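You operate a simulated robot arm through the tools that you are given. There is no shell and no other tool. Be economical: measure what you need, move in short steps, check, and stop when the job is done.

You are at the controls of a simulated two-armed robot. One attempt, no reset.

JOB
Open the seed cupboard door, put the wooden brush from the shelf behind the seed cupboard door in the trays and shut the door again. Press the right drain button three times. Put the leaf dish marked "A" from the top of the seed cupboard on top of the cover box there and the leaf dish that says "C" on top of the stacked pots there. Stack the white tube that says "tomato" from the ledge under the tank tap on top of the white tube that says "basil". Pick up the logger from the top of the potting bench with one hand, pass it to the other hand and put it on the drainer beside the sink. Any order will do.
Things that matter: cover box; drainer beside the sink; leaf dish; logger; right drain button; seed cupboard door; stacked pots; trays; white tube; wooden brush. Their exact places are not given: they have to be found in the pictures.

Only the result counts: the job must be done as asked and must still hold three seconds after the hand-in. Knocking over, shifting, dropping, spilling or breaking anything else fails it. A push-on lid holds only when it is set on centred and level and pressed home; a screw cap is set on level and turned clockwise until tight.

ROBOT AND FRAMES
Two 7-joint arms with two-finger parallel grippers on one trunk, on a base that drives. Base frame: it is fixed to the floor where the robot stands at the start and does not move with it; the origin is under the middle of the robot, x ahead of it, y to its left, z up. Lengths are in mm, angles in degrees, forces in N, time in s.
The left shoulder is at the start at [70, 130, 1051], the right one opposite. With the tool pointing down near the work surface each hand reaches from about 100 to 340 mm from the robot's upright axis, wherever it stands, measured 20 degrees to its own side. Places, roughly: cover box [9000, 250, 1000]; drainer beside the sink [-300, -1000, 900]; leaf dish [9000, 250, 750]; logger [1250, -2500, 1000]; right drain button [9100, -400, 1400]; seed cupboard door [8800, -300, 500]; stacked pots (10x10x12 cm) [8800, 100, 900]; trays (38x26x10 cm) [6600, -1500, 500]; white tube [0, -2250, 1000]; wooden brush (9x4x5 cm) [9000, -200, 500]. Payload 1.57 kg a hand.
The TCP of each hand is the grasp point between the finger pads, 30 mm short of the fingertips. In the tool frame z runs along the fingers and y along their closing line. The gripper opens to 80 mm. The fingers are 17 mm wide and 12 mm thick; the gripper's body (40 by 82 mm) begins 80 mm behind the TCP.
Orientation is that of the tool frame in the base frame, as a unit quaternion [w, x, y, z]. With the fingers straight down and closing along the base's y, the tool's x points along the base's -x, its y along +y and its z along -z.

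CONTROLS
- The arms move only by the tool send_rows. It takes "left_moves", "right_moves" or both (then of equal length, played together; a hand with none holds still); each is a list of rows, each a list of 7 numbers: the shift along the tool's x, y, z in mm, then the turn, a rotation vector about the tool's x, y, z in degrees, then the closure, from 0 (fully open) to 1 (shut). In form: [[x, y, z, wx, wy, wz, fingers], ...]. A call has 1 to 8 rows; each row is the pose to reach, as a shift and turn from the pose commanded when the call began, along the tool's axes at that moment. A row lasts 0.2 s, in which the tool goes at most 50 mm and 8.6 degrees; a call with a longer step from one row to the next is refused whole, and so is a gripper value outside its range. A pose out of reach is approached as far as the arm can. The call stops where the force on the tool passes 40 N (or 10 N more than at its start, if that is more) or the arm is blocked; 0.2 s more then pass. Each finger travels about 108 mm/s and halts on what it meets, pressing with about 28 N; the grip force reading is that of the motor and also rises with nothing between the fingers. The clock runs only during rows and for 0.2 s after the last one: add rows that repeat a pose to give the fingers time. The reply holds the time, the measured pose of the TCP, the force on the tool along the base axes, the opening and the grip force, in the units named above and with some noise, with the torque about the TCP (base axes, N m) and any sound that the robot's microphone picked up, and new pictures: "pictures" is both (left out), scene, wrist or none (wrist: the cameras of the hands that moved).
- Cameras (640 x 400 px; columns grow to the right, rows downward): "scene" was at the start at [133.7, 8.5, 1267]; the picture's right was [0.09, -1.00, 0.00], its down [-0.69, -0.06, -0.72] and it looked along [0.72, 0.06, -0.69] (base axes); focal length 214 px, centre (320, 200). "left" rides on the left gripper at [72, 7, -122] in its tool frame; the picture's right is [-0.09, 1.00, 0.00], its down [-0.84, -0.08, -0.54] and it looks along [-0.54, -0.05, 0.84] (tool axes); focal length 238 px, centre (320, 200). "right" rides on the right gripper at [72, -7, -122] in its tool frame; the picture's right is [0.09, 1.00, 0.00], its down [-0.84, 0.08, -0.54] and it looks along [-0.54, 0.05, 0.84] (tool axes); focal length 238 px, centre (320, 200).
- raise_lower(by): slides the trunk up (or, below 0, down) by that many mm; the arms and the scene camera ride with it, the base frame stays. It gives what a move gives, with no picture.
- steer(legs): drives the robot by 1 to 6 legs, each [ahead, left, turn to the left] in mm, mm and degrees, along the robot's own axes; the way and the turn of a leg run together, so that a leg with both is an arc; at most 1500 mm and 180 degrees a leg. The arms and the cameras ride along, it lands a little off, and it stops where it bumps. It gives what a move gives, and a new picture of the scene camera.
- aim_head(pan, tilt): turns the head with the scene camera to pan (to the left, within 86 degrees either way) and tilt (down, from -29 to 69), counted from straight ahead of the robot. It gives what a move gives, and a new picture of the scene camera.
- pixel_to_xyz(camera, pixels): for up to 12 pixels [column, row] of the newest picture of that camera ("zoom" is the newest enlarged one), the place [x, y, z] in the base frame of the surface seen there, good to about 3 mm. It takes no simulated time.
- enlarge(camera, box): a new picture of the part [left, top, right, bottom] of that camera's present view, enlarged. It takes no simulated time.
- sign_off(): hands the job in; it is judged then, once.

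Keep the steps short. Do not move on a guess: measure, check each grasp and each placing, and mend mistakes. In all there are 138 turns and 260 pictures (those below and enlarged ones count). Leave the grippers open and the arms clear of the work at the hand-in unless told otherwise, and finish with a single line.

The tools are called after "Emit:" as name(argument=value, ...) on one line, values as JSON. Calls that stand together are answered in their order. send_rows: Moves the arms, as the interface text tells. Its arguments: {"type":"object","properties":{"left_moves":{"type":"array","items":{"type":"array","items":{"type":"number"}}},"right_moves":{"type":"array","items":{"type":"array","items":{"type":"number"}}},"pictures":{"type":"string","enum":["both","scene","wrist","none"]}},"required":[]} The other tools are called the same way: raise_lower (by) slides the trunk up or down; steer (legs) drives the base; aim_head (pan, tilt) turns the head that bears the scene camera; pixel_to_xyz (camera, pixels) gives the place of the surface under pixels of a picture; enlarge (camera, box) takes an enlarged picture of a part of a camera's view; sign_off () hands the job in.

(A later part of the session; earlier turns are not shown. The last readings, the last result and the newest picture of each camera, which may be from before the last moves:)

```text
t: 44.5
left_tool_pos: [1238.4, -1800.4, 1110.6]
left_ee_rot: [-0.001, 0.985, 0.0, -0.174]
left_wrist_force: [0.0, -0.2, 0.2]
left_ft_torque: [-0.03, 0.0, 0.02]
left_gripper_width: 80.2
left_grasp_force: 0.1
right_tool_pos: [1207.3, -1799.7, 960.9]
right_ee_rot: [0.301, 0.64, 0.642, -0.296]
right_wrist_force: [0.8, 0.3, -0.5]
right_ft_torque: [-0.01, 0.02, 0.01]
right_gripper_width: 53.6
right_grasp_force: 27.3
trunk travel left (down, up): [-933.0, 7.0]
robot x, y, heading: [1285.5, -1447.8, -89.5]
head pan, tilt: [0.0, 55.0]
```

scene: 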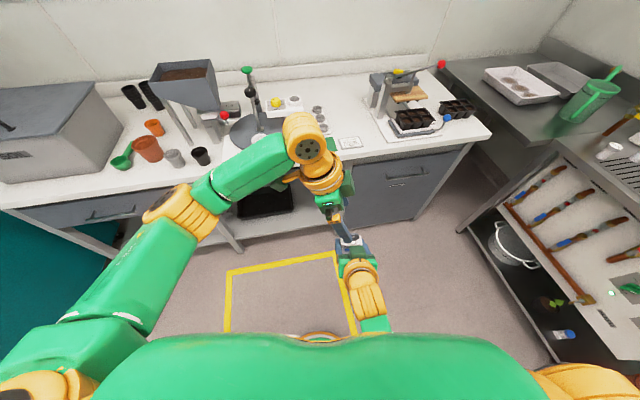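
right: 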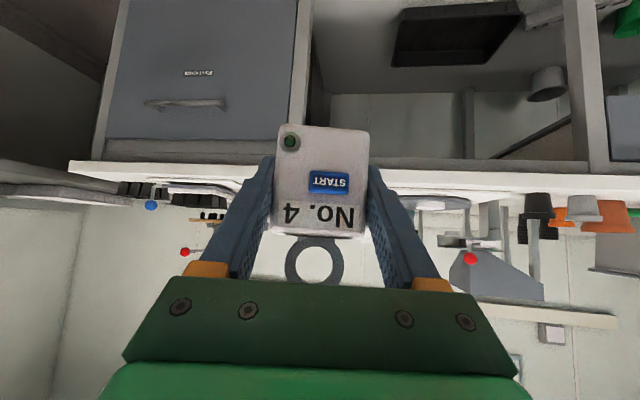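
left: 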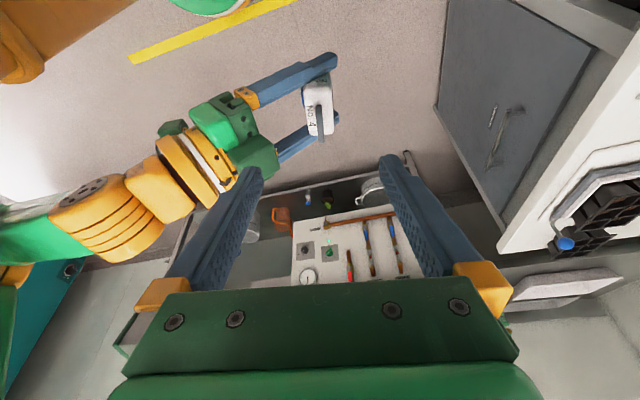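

Left camera sees the logger at (318,105). Measure its top.

Emit:
pixel_to_xyz(camera="left", pixels=[[319, 120], [319, 110], [306, 110], [331, 105], [318, 88], [321, 136]])

Emit:
enlarge(camera="left", box=[240, 40, 400, 180])

```text
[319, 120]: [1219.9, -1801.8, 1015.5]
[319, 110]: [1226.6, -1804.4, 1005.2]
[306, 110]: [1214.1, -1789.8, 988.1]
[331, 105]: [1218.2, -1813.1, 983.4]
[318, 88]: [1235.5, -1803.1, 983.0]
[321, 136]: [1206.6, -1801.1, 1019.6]
```

```text
2.86 times, centred on (320, 110) of left
```

zoom: 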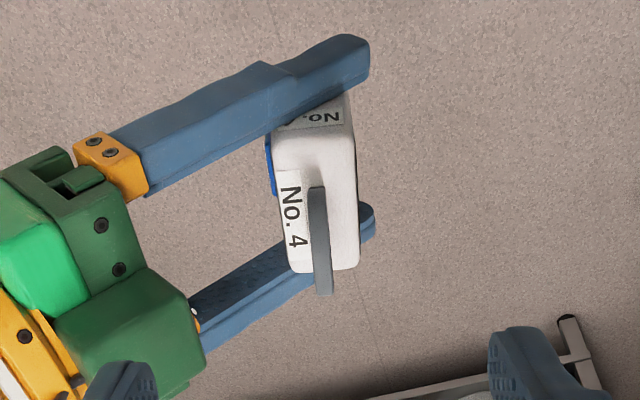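

Lined up. Advance the left hand 130 mm along its axis and close.

Emit:
send_rows(left_moves=[[5, 2, 40, 0, 0, 0, 0], [10, 2, 80, 0, 0, 0, 0], [15, 2, 115, 0, 0, 0, 0], [15, 2, 130, 0, 0, 0, 0], [15, 2, 130, 0, 0, 0, 0.5], [15, 2, 130, 0, 0, 0, 1], [15, 2, 130, 0, 0, 0, 1]], pictures="wrist")

```text
t: 45.0
left_tool_pos: [1226.6, -1804.3, 1071.7]
left_ee_rot: [0.001, 0.984, 0.0, -0.177]
left_wrist_force: [0.9, -0.8, 1.0]
left_ft_torque: [0.05, -0.01, -0.04]
left_gripper_width: 79.3
left_grasp_force: 0.0
right_tool_pos: [1201.1, -1794.7, 951.9]
right_ee_rot: [0.287, 0.645, 0.646, -0.291]
right_wrist_force: [-1.3, 1.1, -2.1]
right_ft_torque: [-0.11, -0.08, 0.06]
right_gripper_width: 53.6
right_grasp_force: 28.4
trunk travel left (down, up): [-933.0, 7.0]
robot x, y, heading: [1285.0, -1448.5, -89.6]
head pan, tilt: [0.0, 55.0]
stopped in row 2 (left hand): the force on the tool passed its limit at 80 N (the readings are from after the stop); the commanded pose is now the measured one
```

left: 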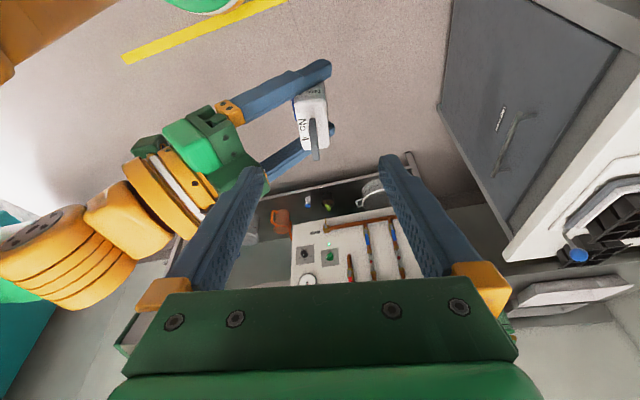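

The left finger touched the right palm. Back up, half-close the left gripper (about 46 mm) for clearance and look again.

Emit:
send_rows(left_moves=[[0, 0, -20, 0, 0, 0, 0.2], [0, 0, -35, 0, 0, 0, 0.43], [0, 0, -35, 0, 0, 0, 0.43], [0, 0, -35, 0, 0, 0, 0.43]], pictures="wrist")

Emit:
enlarge(camera="left", box=[240, 40, 400, 180])

Emit:
pixel_to_xyz(camera="zoom", pixels=[[310, 230], [340, 230], [280, 230], [300, 250], [350, 250], [315, 285], [340, 130], [325, 200]])

```text
t: 46.0
left_tool_pos: [1240.4, -1804.3, 1105.4]
left_ee_rot: [0.0, 0.984, 0.0, -0.176]
left_wrist_force: [-1.0, 0.2, -0.2]
left_ft_torque: [-0.02, -0.01, 0.02]
left_gripper_width: 45.7
left_grasp_force: 0.0
right_tool_pos: [1201.7, -1795.1, 950.5]
right_ee_rot: [0.288, 0.643, 0.647, -0.291]
right_wrist_force: [-0.1, -0.4, -0.8]
right_ft_torque: [0.01, 0.01, -0.03]
right_gripper_width: 53.2
right_grasp_force: 28.1
trunk travel left (down, up): [-933.0, 7.0]
robot x, y, heading: [1285.7, -1447.5, -89.6]
head pan, tilt: [0.0, 55.0]
```

left: 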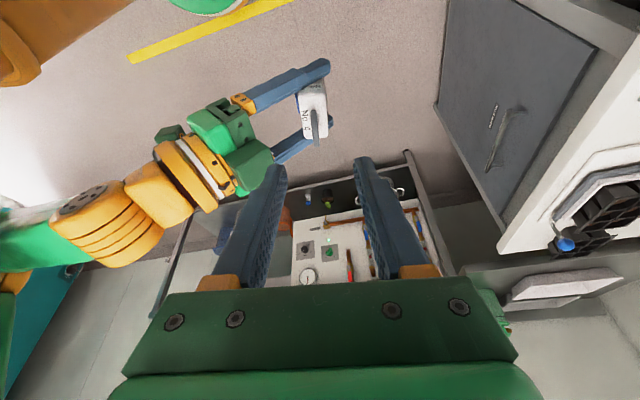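

```text
2.86 times, centred on (320, 110) of left
```

zoom: 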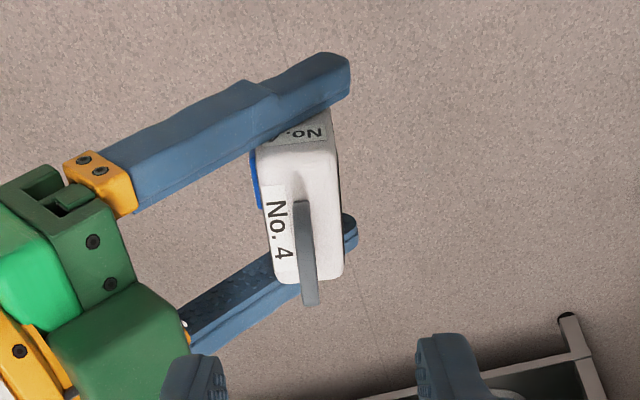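

```text
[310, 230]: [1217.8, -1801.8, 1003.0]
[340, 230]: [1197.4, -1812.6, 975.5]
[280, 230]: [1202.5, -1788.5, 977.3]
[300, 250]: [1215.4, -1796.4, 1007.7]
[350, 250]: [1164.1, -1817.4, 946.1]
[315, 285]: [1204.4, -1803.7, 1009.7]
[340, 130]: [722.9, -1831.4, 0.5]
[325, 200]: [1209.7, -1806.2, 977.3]
```

Body y −1788…−1813, top 977. Now 46 mm opening straddles it with margin. Advance slowly.

Emit:
send_rows(left_moves=[[3, -2, 35, 0, 0, 0, 0.43], [6, -2, 70, 0, 0, 0, 0.43], [9, -2, 100, 0, 0, 0, 0.43], [11, -2, 125, 0, 0, 0, 0.43], [11, -2, 137, 0, 0, 0, 0.43], [11, -2, 137, 0, 0, 0, 0.43]], pictures="both")

```text
t: 47.4
left_tool_pos: [1201.8, -1801.1, 970.7]
left_ee_rot: [0.0, 0.984, 0.0, -0.176]
left_wrist_force: [-0.1, 0.0, -0.3]
left_ft_torque: [-0.02, 0.0, -0.01]
left_gripper_width: 45.7
left_grasp_force: 0.2
right_tool_pos: [1202.2, -1794.1, 952.0]
right_ee_rot: [0.288, 0.644, 0.646, -0.292]
right_wrist_force: [0.2, 0.5, -0.9]
right_ft_torque: [-0.03, 0.01, 0.0]
right_gripper_width: 53.6
right_grasp_force: 27.7
trunk travel left (down, up): [-933.0, 7.0]
robot x, y, heading: [1283.2, -1446.5, -89.5]
head pan, tilt: [0.0, 55.0]
```

scene: 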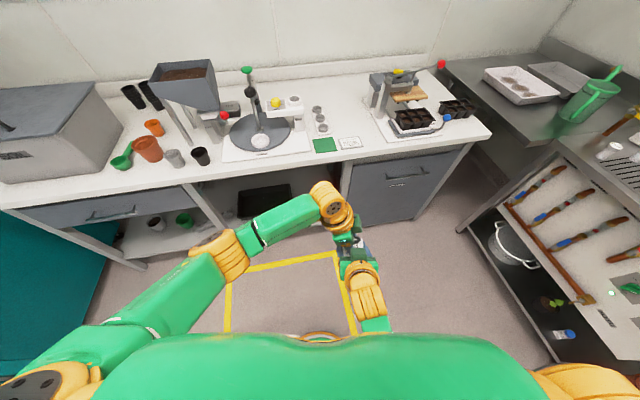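
left: 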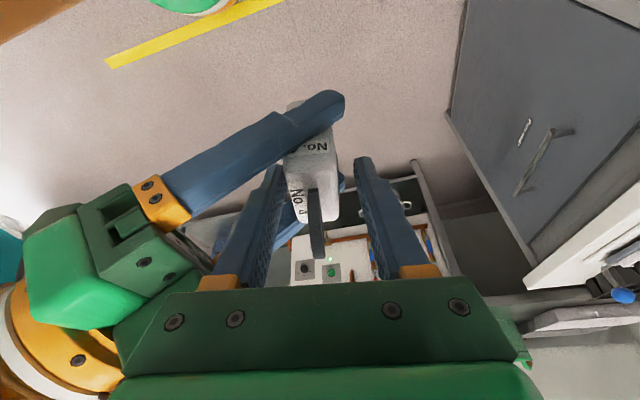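

In position without contact. Close the left hand, then open the right.

Emit:
send_rows(left_moves=[[0, 0, 0, 0, 0, 0, 0.7], [0, 0, 0, 0, 0, 0, 1], [0, 0, 0, 0, 0, 0, 1]], pictures="wrist")

```text
t: 48.2
left_tool_pos: [1202.2, -1801.1, 970.8]
left_ee_rot: [-0.002, 0.984, -0.001, -0.177]
left_wrist_force: [-0.6, 20.1, -0.9]
left_ft_torque: [0.56, 0.01, -0.08]
left_gripper_width: 27.6
left_grasp_force: 28.2
right_tool_pos: [1202.3, -1795.8, 952.6]
right_ee_rot: [0.289, 0.643, 0.645, -0.294]
right_wrist_force: [0.3, -20.4, 0.7]
right_ft_torque: [-0.18, -0.02, 0.06]
right_gripper_width: 53.5
right_grasp_force: 27.5
trunk travel left (down, up): [-933.0, 7.0]
robot x, y, heading: [1283.2, -1450.0, -89.7]
head pan, tilt: [0.0, 55.0]
heard: click
```

left: 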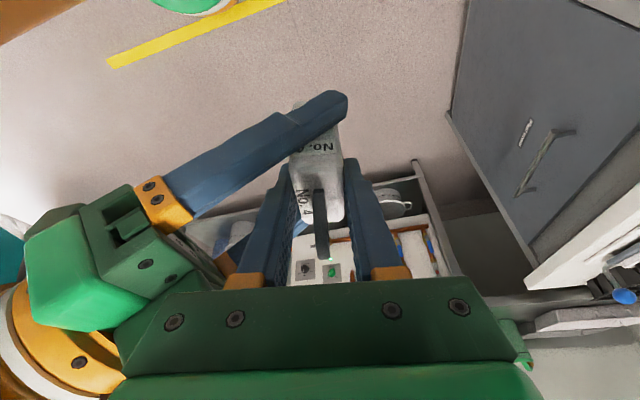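

A click: the finger may have pressed START. Continue: open the right hand and withdraw it, then inspect the lamp.

Emit:
send_rows(right_moves=[[0, 0, 0, 0, 0, 0, 0.5], [0, 0, 0, 0, 0, 0, 0], [0, 0, 0, 0, 0, 0, 0], [0, 0, -40, 0, 0, 0, 0], [0, 0, -80, 0, 0, 0, 0], [0, 0, -110, 0, 0, 0, 0]], pictures="both")

```text
t: 49.6
left_tool_pos: [1202.3, -1801.6, 972.0]
left_ee_rot: [0.001, 0.984, 0.0, -0.178]
left_wrist_force: [-0.2, 0.6, -0.5]
left_ft_torque: [0.03, 0.01, -0.03]
left_gripper_width: 27.7
left_grasp_force: 28.3
right_tool_pos: [1203.1, -1710.5, 1018.7]
right_ee_rot: [0.281, 0.632, 0.657, -0.298]
right_wrist_force: [-0.1, 0.1, -0.3]
right_ft_torque: [0.01, -0.05, -0.05]
right_gripper_width: 79.9
right_grasp_force: 0.0
right hand out of reach, approached as far as the arm can: row 6
trunk travel left (down, up): [-933.0, 7.0]
robot x, y, heading: [1285.1, -1449.7, -89.6]
head pan, tilt: [0.0, 55.0]
```

scene: 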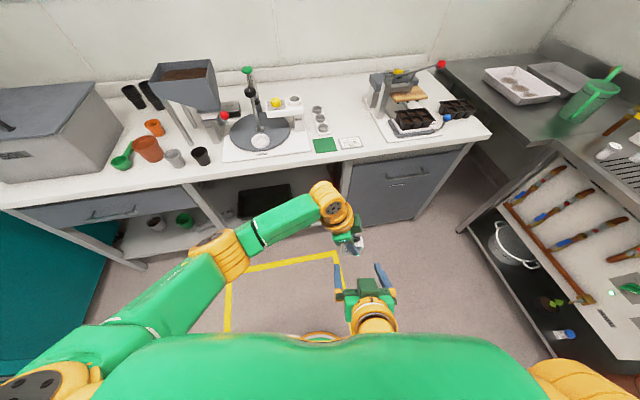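
right: 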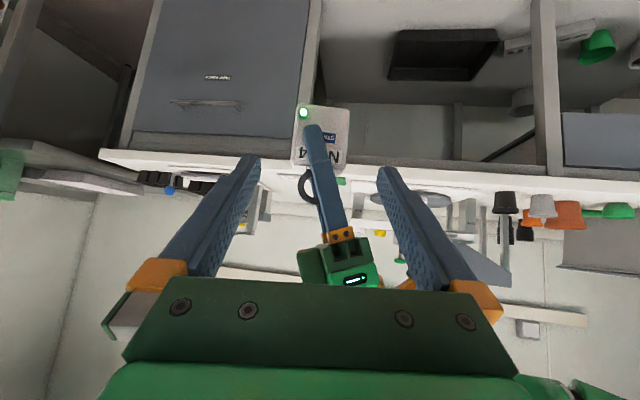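

The logger's lamp is lit now (toggle). I'll deal with that after setting it down. Turn to face the sink counter (−x).

Emit:
steer(legs=[[0, 0, -90], [250, 250, 0]])

Emit:
aim_head(pan=0, tilt=30)

```text
t: 55.7
left_tool_pos: [683.6, -1622.5, 971.4]
left_ee_rot: [-0.123, 0.7, -0.692, -0.127]
left_wrist_force: [-0.1, 0.4, -0.2]
left_ft_torque: [-0.03, -0.05, 0.0]
left_gripper_width: 27.4
left_grasp_force: 28.1
right_tool_pos: [776.6, -1626.1, 1018.6]
right_ee_rot: [-0.004, 0.913, 0.024, -0.406]
right_wrist_force: [0.7, 0.1, -0.1]
right_ft_torque: [-0.01, 0.0, 0.03]
right_gripper_width: 80.0
right_grasp_force: 0.0
trunk travel left (down, up): [-933.0, 7.0]
robot x, y, heading: [1037.8, -1701.8, -178.9]
head pan, tilt: [0.0, 55.0]
```

scene: 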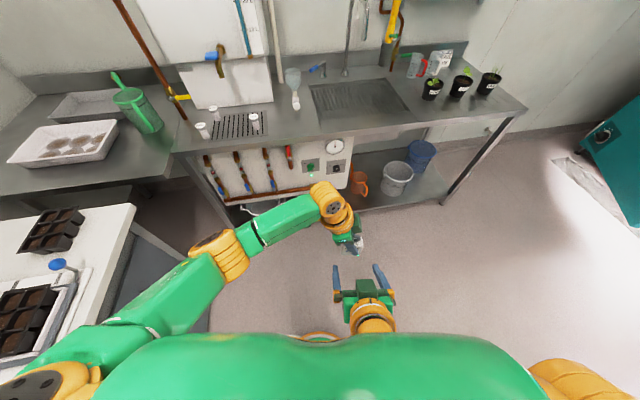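

```text
t: 56.5
left_tool_pos: [681.8, -1623.9, 971.5]
left_ee_rot: [-0.124, 0.7, -0.692, -0.126]
left_wrist_force: [-0.5, -0.3, -0.7]
left_ft_torque: [0.01, -0.01, 0.03]
left_gripper_width: 27.6
left_grasp_force: 28.2
right_tool_pos: [775.1, -1626.8, 1016.2]
right_ee_rot: [-0.006, 0.913, 0.025, -0.406]
right_wrist_force: [-0.5, 0.7, 1.1]
right_ft_torque: [0.02, 0.0, 0.03]
right_gripper_width: 80.0
right_grasp_force: 0.0
trunk travel left (down, up): [-933.0, 7.0]
robot x, y, heading: [1039.9, -1700.3, -178.8]
head pan, tilt: [0.0, 30.0]
```

scene: 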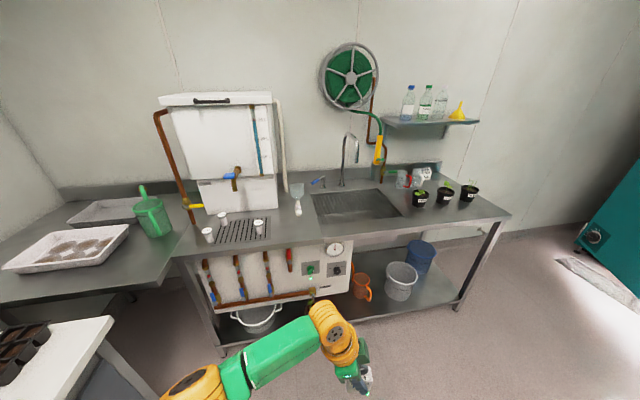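

Zoom on the area right of the sink.

Emit:
enlarge(camera="scene", box=[290, 150, 530, 300])

Emit:
pixel_to_xyz(camera="scene", pixels=[[355, 205], [400, 215], [420, 200], [445, 195], [467, 193], [400, 180], [505, 215], [420, 232], [315, 205], [440, 215], [380, 192], [418, 178]])

```text
2.67 times, centred on (410, 225) of scene
```

zoom: 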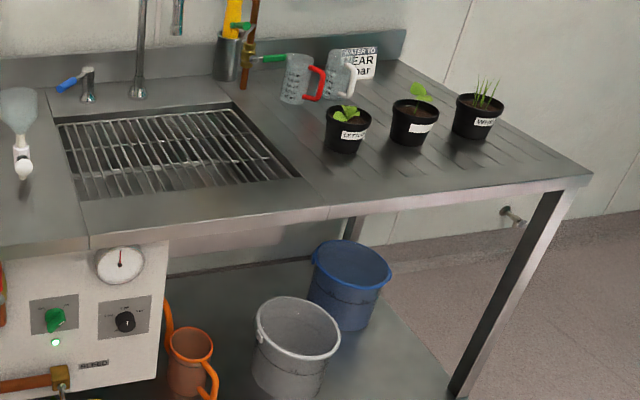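

```text
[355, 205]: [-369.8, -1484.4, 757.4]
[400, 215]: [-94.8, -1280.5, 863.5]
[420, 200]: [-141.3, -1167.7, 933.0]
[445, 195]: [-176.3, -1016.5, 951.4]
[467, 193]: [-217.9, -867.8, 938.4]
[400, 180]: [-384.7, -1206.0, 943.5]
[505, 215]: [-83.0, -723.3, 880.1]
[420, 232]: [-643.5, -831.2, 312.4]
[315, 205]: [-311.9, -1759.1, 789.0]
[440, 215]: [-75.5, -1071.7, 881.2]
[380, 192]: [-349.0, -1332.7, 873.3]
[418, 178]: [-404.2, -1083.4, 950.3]
```

The drainer is the grooved board with the three pots. Strafe along the counter to get in front of it and look closely.

Emit:
steer(legs=[[250, -700, -1]])

Emit:
aim_head(pan=0, tilt=45)

Emit:
enlarge(camera="scene", box=[200, 100, 440, 250])

```text
t: 60.6
left_tool_pos: [433.1, -902.0, 971.2]
left_ee_rot: [0.127, -0.689, 0.703, 0.125]
left_wrist_force: [-0.4, 0.4, 0.7]
left_ft_torque: [-0.02, 0.01, -0.02]
left_gripper_width: 27.6
left_grasp_force: 28.0
right_tool_pos: [528.3, -908.3, 1016.3]
right_ee_rot: [-0.012, 0.914, 0.011, -0.406]
right_wrist_force: [-0.3, 0.4, 0.4]
right_ft_torque: [0.01, -0.01, -0.02]
right_gripper_width: 80.2
right_grasp_force: 0.0
trunk travel left (down, up): [-933.0, 7.0]
robot x, y, heading: [785.0, -992.4, 179.3]
head pan, tilt: [0.0, 30.0]
```

scene: 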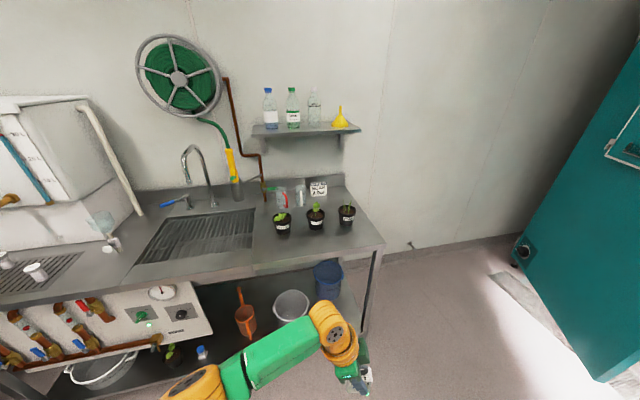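

```text
t: 61.4
left_tool_pos: [433.6, -900.8, 970.2]
left_ee_rot: [0.126, -0.689, 0.703, 0.125]
left_wrist_force: [0.0, 0.7, 0.6]
left_ft_torque: [0.0, 0.02, 0.01]
left_gripper_width: 27.6
left_grasp_force: 28.1
right_tool_pos: [528.5, -905.1, 1015.9]
right_ee_rot: [-0.012, 0.914, 0.012, -0.406]
right_wrist_force: [-0.3, 0.1, 0.5]
right_ft_torque: [0.0, 0.02, 0.02]
right_gripper_width: 80.1
right_grasp_force: 0.1
trunk travel left (down, up): [-933.0, 7.0]
robot x, y, heading: [785.8, -988.7, 179.3]
head pan, tilt: [0.0, 45.0]
```

scene: 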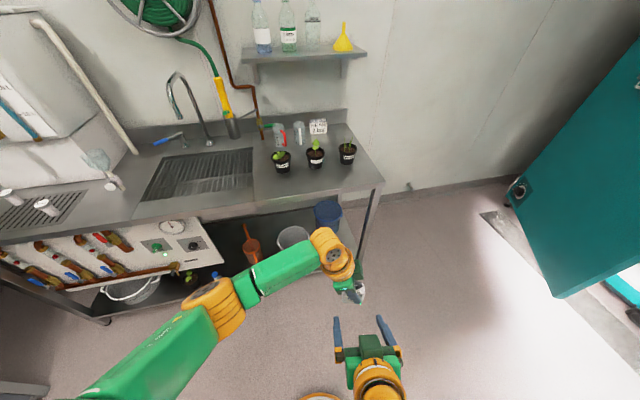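

```text
2.67 times, centred on (320, 175) of scene
```

zoom: 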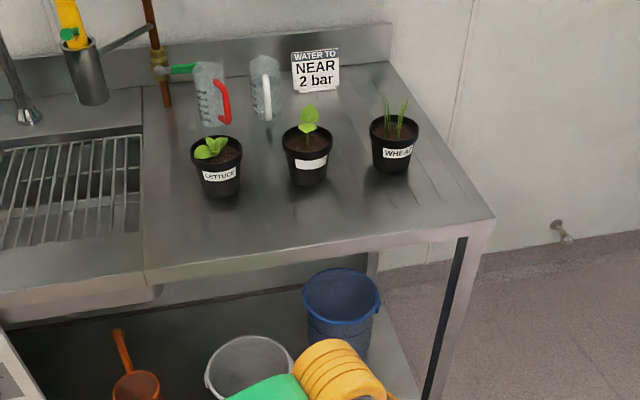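

Emit:
pixel_to_xyz(camera="zoom", pixels=[[300, 245], [330, 235], [390, 205], [350, 200], [440, 200], [470, 222], [310, 182], [390, 170], [218, 195], [250, 220], [160, 200], [490, 215]])

Emit:
enlarge(camera="scene", box=[240, 140, 400, 200])

```text
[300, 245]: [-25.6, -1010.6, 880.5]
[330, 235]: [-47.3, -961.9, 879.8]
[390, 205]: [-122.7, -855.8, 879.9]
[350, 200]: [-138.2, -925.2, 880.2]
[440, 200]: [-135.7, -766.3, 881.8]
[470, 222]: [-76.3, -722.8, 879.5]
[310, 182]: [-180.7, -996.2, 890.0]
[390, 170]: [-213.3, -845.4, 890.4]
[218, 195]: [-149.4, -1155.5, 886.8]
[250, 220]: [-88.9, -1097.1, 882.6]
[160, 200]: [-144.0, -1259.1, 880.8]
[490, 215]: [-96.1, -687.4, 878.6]
```

```text
4.00 times, centred on (320, 170) of scene
```

zoom: 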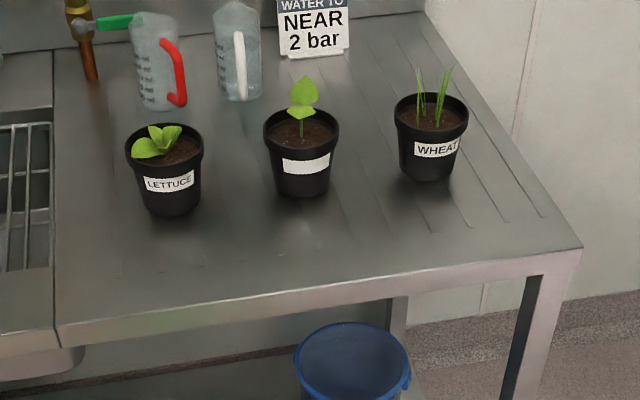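

Grooves reach x≈−90; free spot near (−105,−900) between and in front of the pots. Lift the left hand 110, then lower the trunk 100 and drive in.

Emit:
send_rows(left_moves=[[-10, 0, -26, 0, 0, 0, 1], [-19, 0, -52, 0, 0, 0, 1], [-29, 0, -78, 0, 0, 0, 1], [-38, 0, -103, 0, 0, 0, 1], [-38, 0, -103, 0, 0, 0, 1]], pictures="none")

Emit:
raise_lower(by=-100)

Emit:
steer(legs=[[485, -60, 0.7]])

```text
t: 62.6
left_tool_pos: [432.5, -902.9, 1080.6]
left_ee_rot: [0.128, -0.688, 0.703, 0.124]
left_wrist_force: [0.1, -0.3, -0.4]
left_ft_torque: [0.0, 0.0, 0.0]
left_gripper_width: 27.3
left_grasp_force: 27.9
right_tool_pos: [527.8, -907.1, 1016.3]
right_ee_rot: [-0.013, 0.914, 0.011, -0.405]
right_wrist_force: [0.1, 0.3, -0.3]
right_ft_torque: [-0.01, 0.01, 0.0]
right_gripper_width: 79.7
right_grasp_force: 0.0
trunk travel left (down, up): [-933.0, 7.0]
robot x, y, heading: [787.8, -988.3, 179.3]
head pan, tilt: [0.0, 45.0]
```

```text
t: 63.9
left_tool_pos: [433.6, -901.4, 980.5]
left_ee_rot: [0.127, -0.689, 0.703, 0.123]
left_wrist_force: [0.5, -0.2, -0.2]
left_ft_torque: [0.01, -0.01, 0.03]
left_gripper_width: 27.4
left_grasp_force: 27.6
right_tool_pos: [527.9, -906.7, 916.7]
right_ee_rot: [-0.012, 0.914, 0.012, -0.406]
right_wrist_force: [0.2, 0.2, -0.8]
right_ft_torque: [0.0, 0.0, -0.02]
right_gripper_width: 80.1
right_grasp_force: 0.0
trunk travel left (down, up): [-833.0, 107.0]
robot x, y, heading: [784.8, -992.4, 179.1]
head pan, tilt: [0.0, 45.0]
```

```text
t: 66.8
left_tool_pos: [-46.8, -848.4, 981.5]
left_ee_rot: [0.125, -0.696, 0.696, 0.125]
left_wrist_force: [-0.2, 0.2, 0.2]
left_ft_torque: [-0.01, 0.01, 0.01]
left_gripper_width: 27.8
left_grasp_force: 27.7
right_tool_pos: [48.3, -850.7, 915.8]
right_ee_rot: [-0.008, 0.913, 0.021, -0.407]
right_wrist_force: [-0.1, -0.6, 0.7]
right_ft_torque: [-0.02, 0.0, 0.02]
right_gripper_width: 79.9
right_grasp_force: 0.0
trunk travel left (down, up): [-833.0, 107.0]
robot x, y, heading: [303.0, -933.9, -179.4]
head pan, tilt: [0.0, 45.0]
```

scene: 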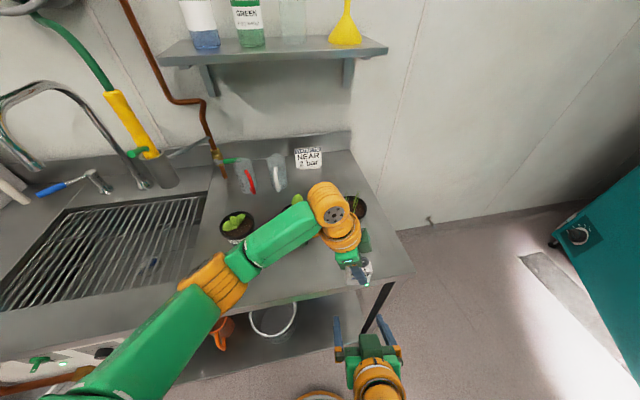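

Above the drainer. Move forward/left and down to 10 mm above.

Emit:
send_rows(left_moves=[[13, 20, -4, 0, 0, 0, 1], [25, 40, -8, 0, 0, 0, 1], [37, 58, -14, 0, 0, 0, 1], [44, 58, 2, 0, 0, 0, 1], [50, 58, 20, 0, 0, 0, 1], [50, 58, 20, 0, 0, 0, 1]], pictures="both")

Emit:
enlarge(camera="scene", box=[280, 180, 440, 300])

```text
t: 68.2
left_tool_pos: [-106.1, -888.2, 944.6]
left_ee_rot: [0.125, -0.696, 0.696, 0.125]
left_wrist_force: [0.0, -0.3, -0.6]
left_ft_torque: [-0.03, -0.02, -0.01]
left_gripper_width: 27.7
left_grasp_force: 27.9
right_tool_pos: [46.8, -850.9, 915.1]
right_ee_rot: [-0.009, 0.914, 0.021, -0.406]
right_wrist_force: [0.3, 0.3, 0.2]
right_ft_torque: [-0.02, -0.01, 0.01]
right_gripper_width: 79.9
right_grasp_force: 0.1
trunk travel left (down, up): [-833.0, 107.0]
robot x, y, heading: [310.5, -929.6, -179.5]
head pan, tilt: [0.0, 45.0]
```

scene: 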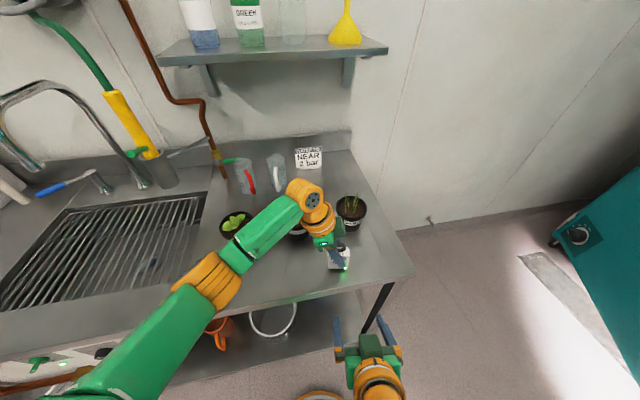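
left: 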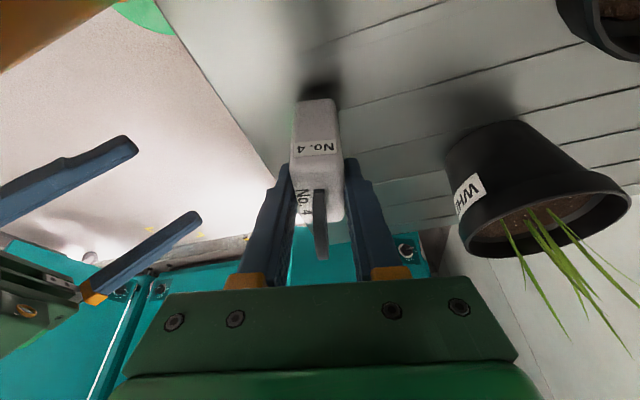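

```text
3.33 times, centred on (360, 240) of scene
```

zoom: 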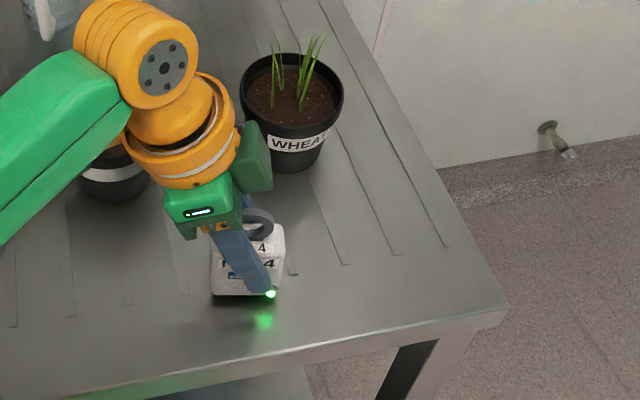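

Slightly further back (25 mm) onto the grooves, then lower in small steps to contact.

Emit:
send_rows(left_moves=[[0, 13, 0, 0, 0, 0, 1], [0, 25, 0, 0, 0, 0, 1], [1, 25, 3, 0, 0, 0, 1], [2, 25, 5, 0, 0, 0, 1], [2.5, 25, 6.6, 0, 0, 0, 1], [2.5, 25, 6.6, 0, 0, 0, 1]], pictures="none")

```text
t: 69.6
left_tool_pos: [-129.0, -887.7, 938.6]
left_ee_rot: [-0.124, 0.697, -0.695, -0.126]
left_wrist_force: [0.6, -0.3, -1.5]
left_ft_torque: [-0.02, 0.0, -0.01]
left_gripper_width: 27.2
left_grasp_force: 28.2
right_tool_pos: [46.8, -850.9, 915.6]
right_ee_rot: [-0.008, 0.914, 0.021, -0.405]
right_wrist_force: [0.0, 0.1, -0.2]
right_ft_torque: [-0.01, 0.0, 0.03]
right_gripper_width: 80.2
right_grasp_force: 0.1
trunk travel left (down, up): [-833.0, 107.0]
robot x, y, heading: [307.2, -931.4, -179.6]
head pan, tilt: [0.0, 45.0]
```

Emit:
send_rows(left_moves=[[0.7, 0, 1.9, 0, 0, 0, 1], [1.4, 0, 3.8, 0, 0, 0, 1], [1.4, 0, 3.8, 0, 0, 0, 1]], pictures="none")

Emit:
enlarge(camera="scene", box=[310, 200, 390, 260])

```text
t: 70.4
left_tool_pos: [-129.9, -887.3, 936.4]
left_ee_rot: [0.125, -0.695, 0.696, 0.127]
left_wrist_force: [-5.4, -0.7, 17.1]
left_ft_torque: [-0.46, 0.14, -0.14]
left_gripper_width: 27.6
left_grasp_force: 28.1
right_tool_pos: [49.5, -852.3, 916.4]
right_ee_rot: [-0.009, 0.913, 0.021, -0.406]
right_wrist_force: [-0.3, 0.4, 0.3]
right_ft_torque: [0.01, 0.0, 0.01]
right_gripper_width: 80.0
right_grasp_force: 0.0
trunk travel left (down, up): [-833.0, 107.0]
robot x, y, heading: [307.7, -926.2, -179.8]
head pan, tilt: [0.0, 45.0]
```

```text
6.67 times, centred on (350, 230) of scene
```

zoom: 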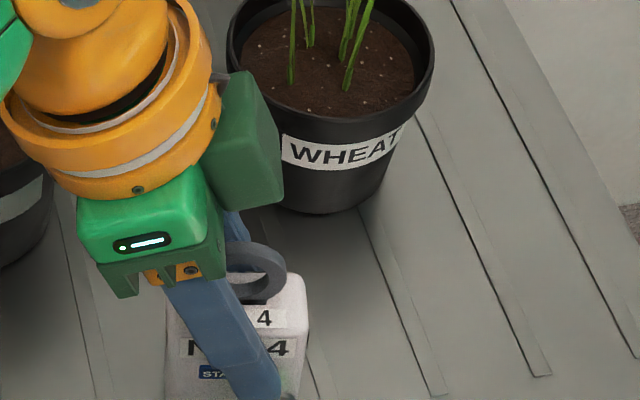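

Contact (17 N). Ease, open slightly, and look at the lamp.

Emit:
send_rows(left_moves=[[-0.4, 0, -1, 0, 0, 0, 1], [-0.4, 0, -1, 0, 0, 0, 0.6], [-0.4, 0, -1, 0, 0, 0, 0.43], [-0.4, 0, -1, 0, 0, 0, 0.43]], pictures="none")

Emit:
enlarge(camera="scene", box=[310, 210, 390, 270])

```text
t: 71.4
left_tool_pos: [-130.3, -889.9, 935.4]
left_ee_rot: [-0.126, 0.696, -0.696, -0.124]
left_wrist_force: [0.1, 0.2, -0.4]
left_ft_torque: [-0.01, 0.01, 0.0]
left_gripper_width: 45.4
left_grasp_force: 0.1
right_tool_pos: [46.9, -851.2, 916.5]
right_ee_rot: [-0.008, 0.914, 0.021, -0.406]
right_wrist_force: [0.4, -0.8, 1.3]
right_ft_torque: [0.02, -0.01, -0.03]
right_gripper_width: 79.8
right_grasp_force: 0.1
trunk travel left (down, up): [-833.0, 107.0]
robot x, y, heading: [307.5, -928.8, -179.1]
head pan, tilt: [0.0, 45.0]
```

```text
6.67 times, centred on (350, 240) of scene
```

zoom: 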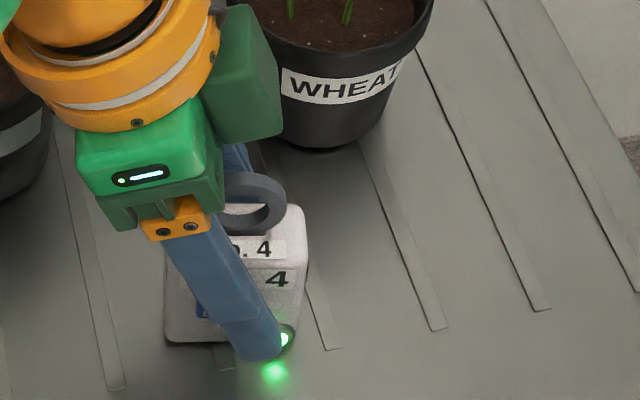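

Released, lamp still on. Close again to press START a second time.

Emit:
send_rows(left_moves=[[0, 0, 0, 0, 0, 0, 0.7], [0, 0, 0, 0, 0, 0, 1], [0, 0, 0, 0, 0, 0, 1], [0, 0, 0, 0, 0, 0, 0.6], [0, 0, 0, 0, 0, 0, 0.43], [0, 0, 0, 0, 0, 0, 0.43]], pictures="none")

Emit:
enlarge(camera="scene", box=[310, 210, 390, 270])

```text
t: 72.8
left_tool_pos: [-129.3, -888.2, 934.8]
left_ee_rot: [0.126, -0.696, 0.696, 0.125]
left_wrist_force: [-0.3, -0.5, 0.1]
left_ft_torque: [-0.02, 0.0, -0.05]
left_gripper_width: 45.5
left_grasp_force: 0.0
right_tool_pos: [48.2, -851.5, 916.0]
right_ee_rot: [-0.009, 0.914, 0.02, -0.406]
right_wrist_force: [0.2, 0.6, -0.7]
right_ft_torque: [0.0, 0.01, 0.01]
right_gripper_width: 80.0
right_grasp_force: 0.0
trunk travel left (down, up): [-833.0, 107.0]
robot x, y, heading: [309.1, -934.6, -179.9]
head pan, tilt: [0.0, 45.0]
heard: click
```

```text
6.67 times, centred on (350, 240) of scene
```

zoom: 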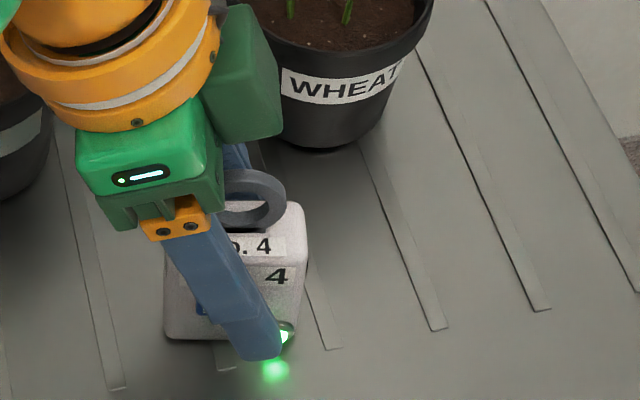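

The lamp stays on (START only starts it); the job doesn't forbid that. Withdraw the left hand upward.

Emit:
send_rows(left_moves=[[0, 0, -20, 0, 0, 0, 0.43], [0, 0, -50, 0, 0, 0, 0.43], [0, -10, -90, 0, 0, 0, 0.43], [0, -20, -130, 0, 0, 0, 0.3], [0, -40, -150, 0, 0, 0, 0]], pictures="none")

Emit:
enlarge(camera="scene", box=[280, 180, 440, 300])

```text
t: 74.0
left_tool_pos: [-90.3, -940.7, 1075.1]
left_ee_rot: [0.126, -0.696, 0.696, 0.126]
left_wrist_force: [-0.1, -0.5, -0.5]
left_ft_torque: [0.03, 0.03, -0.01]
left_gripper_width: 80.0
left_grasp_force: 0.0
right_tool_pos: [48.0, -852.0, 916.4]
right_ee_rot: [-0.009, 0.913, 0.021, -0.407]
right_wrist_force: [-0.2, -0.2, -0.2]
right_ft_torque: [0.0, 0.01, -0.01]
right_gripper_width: 80.0
right_grasp_force: 0.0
trunk travel left (down, up): [-833.0, 107.0]
robot x, y, heading: [308.4, -930.2, -179.8]
head pan, tilt: [0.0, 45.0]
```

```text
3.33 times, centred on (360, 240) of scene
```

zoom: 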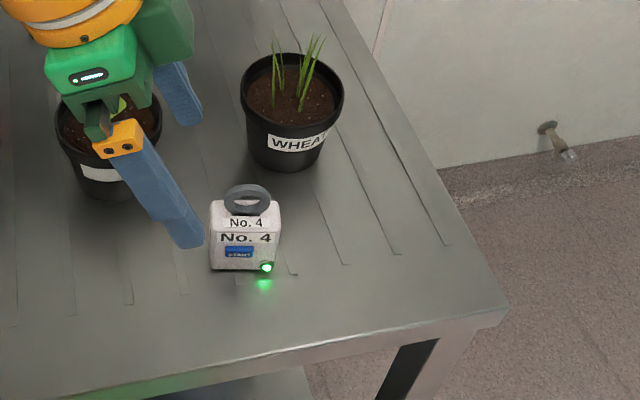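

Logger stands on the drainer. Back away and go to the tank ledge to read the tube labels.

Emit:
steer(legs=[[-350, 0, 0], [0, 1000, 0]])

Emit:
enlarge(camera="scene", box=[160, 100, 400, 250])

```text
t: 81.0
left_tool_pos: [248.6, -1936.2, 1074.0]
left_ee_rot: [0.126, -0.692, 0.7, 0.125]
left_wrist_force: [-0.2, -0.4, -0.4]
left_ft_torque: [0.02, 0.0, -0.02]
left_gripper_width: 80.1
left_grasp_force: 0.1
right_tool_pos: [387.9, -1851.5, 916.8]
right_ee_rot: [-0.01, 0.914, 0.015, -0.406]
right_wrist_force: [-0.4, 0.0, 0.2]
right_ft_torque: [0.04, 0.01, 0.0]
right_gripper_width: 79.9
right_grasp_force: 0.0
trunk travel left (down, up): [-833.0, 107.0]
robot x, y, heading: [645.4, -1935.0, 179.8]
head pan, tilt: [0.0, 45.0]
```

scene: 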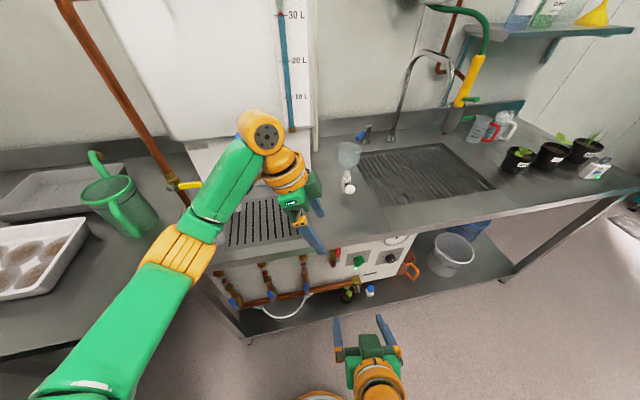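

```text
2.67 times, centred on (280, 175) of scene
```

zoom: 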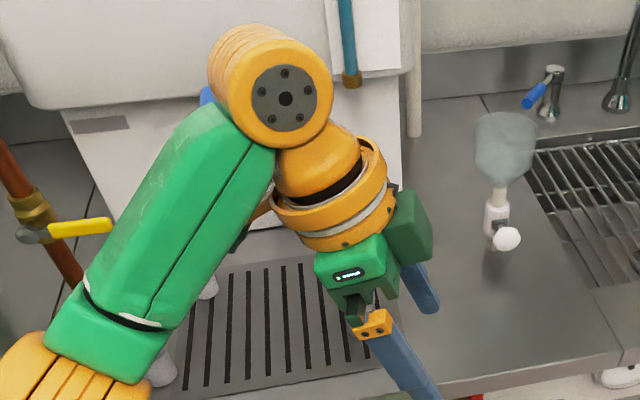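

The left arm hides the tubes. Return the left hand to its neutral pose.

Emit:
send_rows(left_moves=[[25, -18, -10, 0, 5, 0, 0], [50, -36, -20, 0, 10, 0, 0], [80, -54, -30, 0, 15, 0, 0], [105, -72, -40, 0, 20, 0, 0], [131, -90, -49, 0, 20.3, 0, 0]], pictures="none")

Emit:
send_rows(left_moves=[[0, 0, 0, 0, 0, -8.5, 0], [0, 0, 0, 0, 0, -17, 0], [0, 0, 0, 0, 0, -25.5, 0], [0, 0, 0, 0, 0, -34, 0], [0, 0, 0, 0, 0, -42.5, 0], [0, 0, 0, 0, 0, -51, 0], [0, 0, 0, 0, 0, -59.5, 0], [0, 0, 0, 0, 0, -68, 0]], right_moves=[[0, 0, -5, 0, 8, 0, 0], [0, 0, -10, 0, 16, 0, 0], [0, 0, -15, 0, 24, 0, 0], [0, 0, -20, 0, 32, 0, 0], [0, -10, -25, 0, 40, 0, 0], [0, -20, -30, 0, 48, 0, 0], [0, -30, -30, 0, 48, 0, 0], [0, -40, -30, 0, 48, 0, 0]], pictures="scene")

```text
t: 82.2
left_tool_pos: [337.3, -2081.7, 1075.5]
left_ee_rot: [0.001, -0.703, 0.711, 0.001]
left_wrist_force: [-0.6, 0.3, -0.4]
left_ft_torque: [0.01, 0.0, 0.01]
left_gripper_width: 80.0
left_grasp_force: 0.1
right_tool_pos: [388.9, -1853.1, 915.9]
right_ee_rot: [-0.012, 0.914, 0.015, -0.406]
right_wrist_force: [0.0, -0.4, 0.1]
right_ft_torque: [0.01, -0.04, -0.01]
right_gripper_width: 80.0
right_grasp_force: 0.1
trunk travel left (down, up): [-833.0, 107.0]
robot x, y, heading: [649.4, -1931.5, 179.6]
head pan, tilt: [0.0, 45.0]
```

```text
t: 82.8
left_tool_pos: [336.7, -2079.1, 1073.8]
left_ee_rot: [-0.001, 0.782, -0.623, 0.0]
left_wrist_force: [0.6, -0.8, -0.9]
left_ft_torque: [0.03, -0.02, 0.02]
left_gripper_width: 79.9
left_grasp_force: 0.0
right_tool_pos: [416.6, -1846.3, 882.0]
right_ee_rot: [-0.068, 0.95, 0.125, -0.277]
right_wrist_force: [0.3, 0.5, -1.0]
right_ft_torque: [0.02, 0.0, 0.0]
right_gripper_width: 80.0
right_grasp_force: 0.1
right hand out of reach, approached as far as the arm can: row 1, 2
trunk travel left (down, up): [-833.0, 107.0]
robot x, y, heading: [644.3, -1935.5, 179.6]
head pan, tilt: [0.0, 45.0]
stopped in row 2 (right hand): the arm was blocked; the commanded pose is now the measured one
```

scene: 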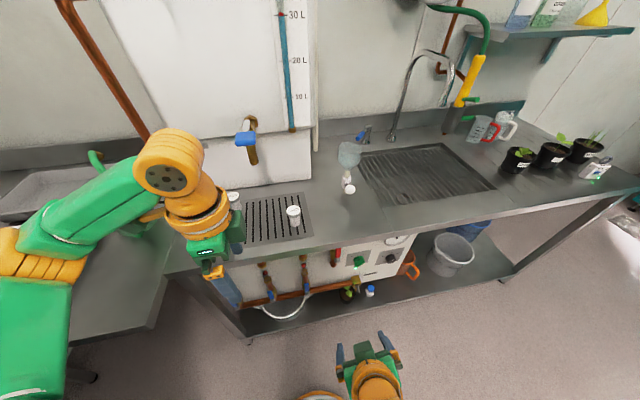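

Emit:
send_rows(left_moves=[[0, 0, 0, 0, 0, -8.5, 0], [0, 0, 0, 0, 0, -17, 0], [0, 0, 0, 0, 0, -25.5, 0], [0, 0, 0, 0, 0, -34, 0], [0, 0, 0, 0, 0, -42.5, 0], [0, 0, 0, 0, 0, -51, 0], [0, 0, 0, 0, 0, -59.5, 0], [0, 0, 0, 0, 0, -68, 0]], right_moves=[[-20, -12, 3, 0, 4, 0, 0], [-40, -25, 6, 0, 9, 0, 0], [-60, -37, 9, 0, 14, 0, 0], [-80, -50, 12, 0, 19, 0, 0], [-100, -62, 15, 0, 25, 0, 0], [-117, -74, 17, 0, 33, 0, 0], [-117, -74, 17, 0, 33, 0, 0], [-117, -74, 17, 0, 33, 0, 0]], pictures="scene")

```text
t: 83.4
left_tool_pos: [334.3, -2079.0, 1074.0]
left_ee_rot: [-0.002, 0.852, -0.524, 0.002]
left_wrist_force: [-0.1, 0.0, 0.0]
left_ft_torque: [-0.03, -0.03, -0.02]
left_gripper_width: 79.8
left_grasp_force: 0.1
right_tool_pos: [392.1, -1802.5, 885.8]
right_ee_rot: [-0.147, 0.95, 0.187, -0.202]
right_wrist_force: [-0.5, -0.9, 0.2]
right_ft_torque: [0.01, -0.01, 0.01]
right_gripper_width: 80.0
right_grasp_force: 0.0
trunk travel left (down, up): [-833.0, 107.0]
robot x, y, heading: [646.5, -1934.5, 180.1]
head pan, tilt: [0.0, 45.0]
stopped in row 2 (right hand): the arm was blocked; the commanded pose is now the measured one
```

scene: 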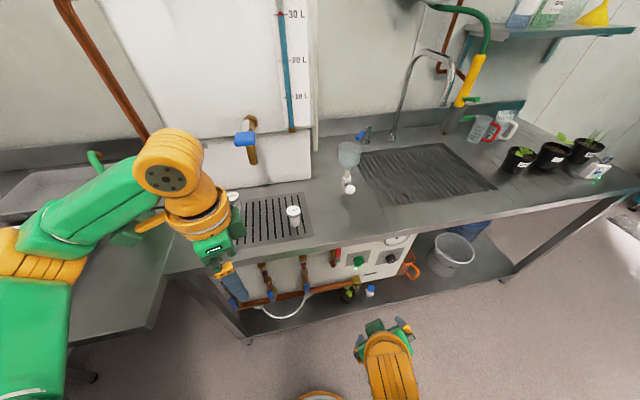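

Right arm was folded near a limit; first translate it forward/up without turning.

Emit:
send_rows(left_moves=[[0, 0, 0, 0, 0, -8.5, 0], [0, 0, 0, 0, 0, -17, 0], [0, 0, 0, 0, 0, -25.5, 0], [0, 0, 0, 0, 0, -34, 0], [0, 0, 0, 0, 0, -42.5, 0], [0, 0, 0, 0, 0, -51, 0], [0, 0, 0, 0, 0, -59.5, 0], [0, 0, 0, 0, 0, -63, 0]], right_moves=[[-16, -10, -3, 0, 0, 0, 0], [-32, -20, -6, 0, 0, 0, 0], [-48, -30, -9, 0, 0, 0, 0], [-64, -40, -12, 0, 0, 0, 0], [-80, -50, -15, 0, 0, 0, 0], [-100, -60, -18, 0, 0, 0, 0], [-115, -70, -20, 0, 0, 0, 0], [-115, -70, -20, 0, 0, 0, 0]], pictures="none")

```text
t: 84.5
left_tool_pos: [336.1, -2080.2, 1073.8]
left_ee_rot: [-0.001, 0.977, -0.214, 0.001]
left_wrist_force: [-0.2, -0.4, 0.5]
left_ft_torque: [-0.02, 0.0, -0.01]
left_gripper_width: 80.0
left_grasp_force: 0.1
right_tool_pos: [327.3, -1761.3, 928.9]
right_ee_rot: [-0.213, 0.937, 0.208, -0.184]
right_wrist_force: [0.1, -0.3, -0.7]
right_ft_torque: [-0.03, 0.02, -0.02]
right_gripper_width: 80.1
right_grasp_force: 0.1
trunk travel left (down, up): [-833.0, 107.0]
robot x, y, heading: [643.7, -1932.6, 180.0]
head pan, tilt: [0.0, 45.0]
stopped in row 5 (right hand): the arm was blocked; the commanded pose is now the measured one
```

Emit:
send_rows(left_moves=[[0, 0, 0, 0, 0, -8.2, 0], [0, 0, 0, 0, 0, -16.4, 0], [0, 0, 0, 0, 0, -24.7, 0], [0, 0, 0, 0, 0, -24.7, 0], [0, 0, 0, 0, 0, -24.7, 0], [0, 0, 0, 0, 0, -24.7, 0], [0, 0, 0, 0, 0, -24.7, 0]], right_moves=[[0, 0, 0, -4, 3.6, 4, 0], [0, 0, 0, -8, 7.2, 8, 0], [0, 0, 0, -12, 10.8, 12, 0], [0, 0, 0, -16.5, 14.4, 16, 0], [0, 0, 0, -21, 18, 20.2, 0], [0, 0, 0, -25, 21.6, 24.4, 0], [0, 0, 0, -25, 21.6, 24.4, 0]], pictures="both")

```text
t: 85.3
left_tool_pos: [336.5, -2078.2, 1074.1]
left_ee_rot: [0.0, 0.999, -0.037, 0.0]
left_wrist_force: [0.4, -1.1, -1.1]
left_ft_torque: [0.0, -0.02, -0.01]
left_gripper_width: 80.3
left_grasp_force: 0.1
right_tool_pos: [332.7, -1706.4, 923.2]
right_ee_rot: [-0.218, 0.964, 0.127, -0.089]
right_wrist_force: [-0.1, 0.9, -0.8]
right_ft_torque: [-0.01, -0.01, 0.01]
right_gripper_width: 80.1
right_grasp_force: 0.1
right hand out of reach, approached as far as the arm can: row 3
trunk travel left (down, up): [-833.0, 107.0]
robot x, y, heading: [649.8, -1934.4, 179.6]
head pan, tilt: [0.0, 45.0]
stopped in row 3 (right hand): the arm was blocked; the commanded pose is now the measured one
```

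scene: 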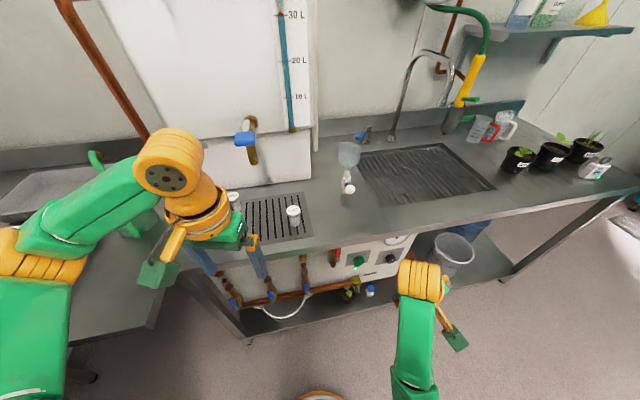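
right: 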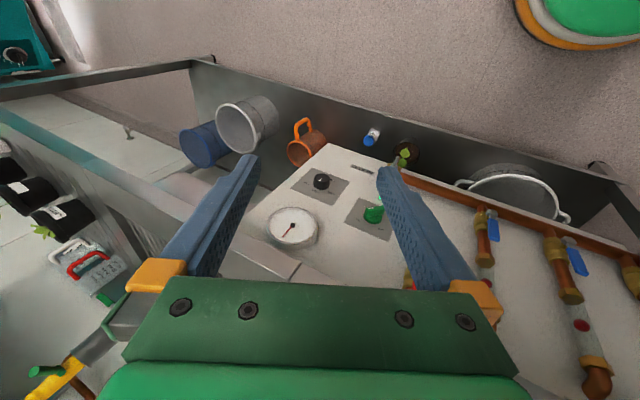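
left: 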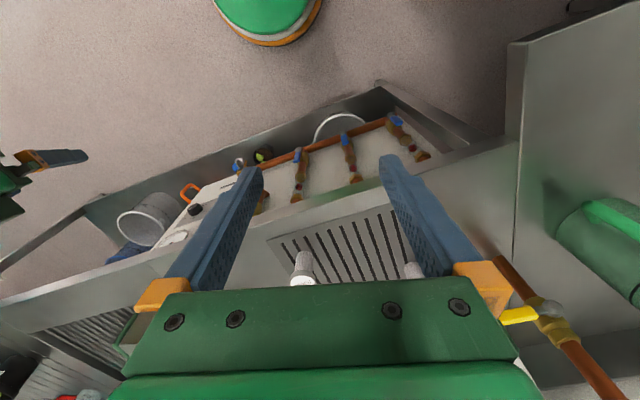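

Left is neutral now. Zoom on the tubes' tops.

Emit:
enlarge(camera="scene", box=[220, 180, 320, 242])

Emit:
enlarge(camera="left", box=[260, 190, 460, 300])

```text
6.40 times, centred on (270, 211) of scene
```

zoom: 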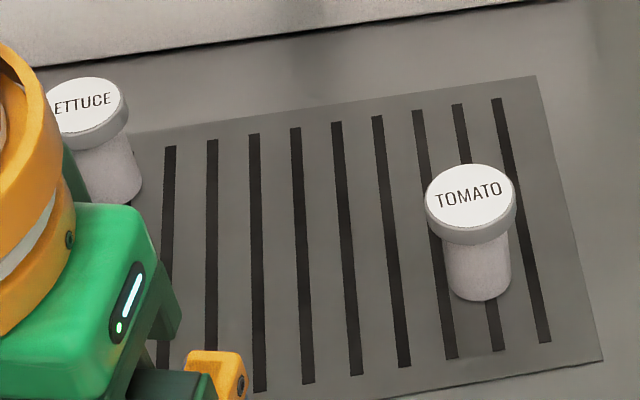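

```text
3.20 times, centred on (360, 245) of left
```

zoom: 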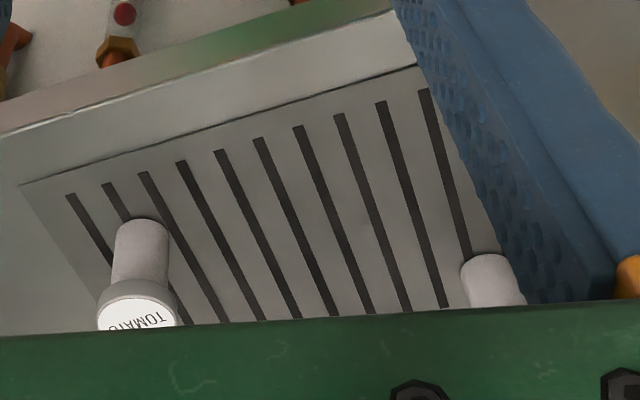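

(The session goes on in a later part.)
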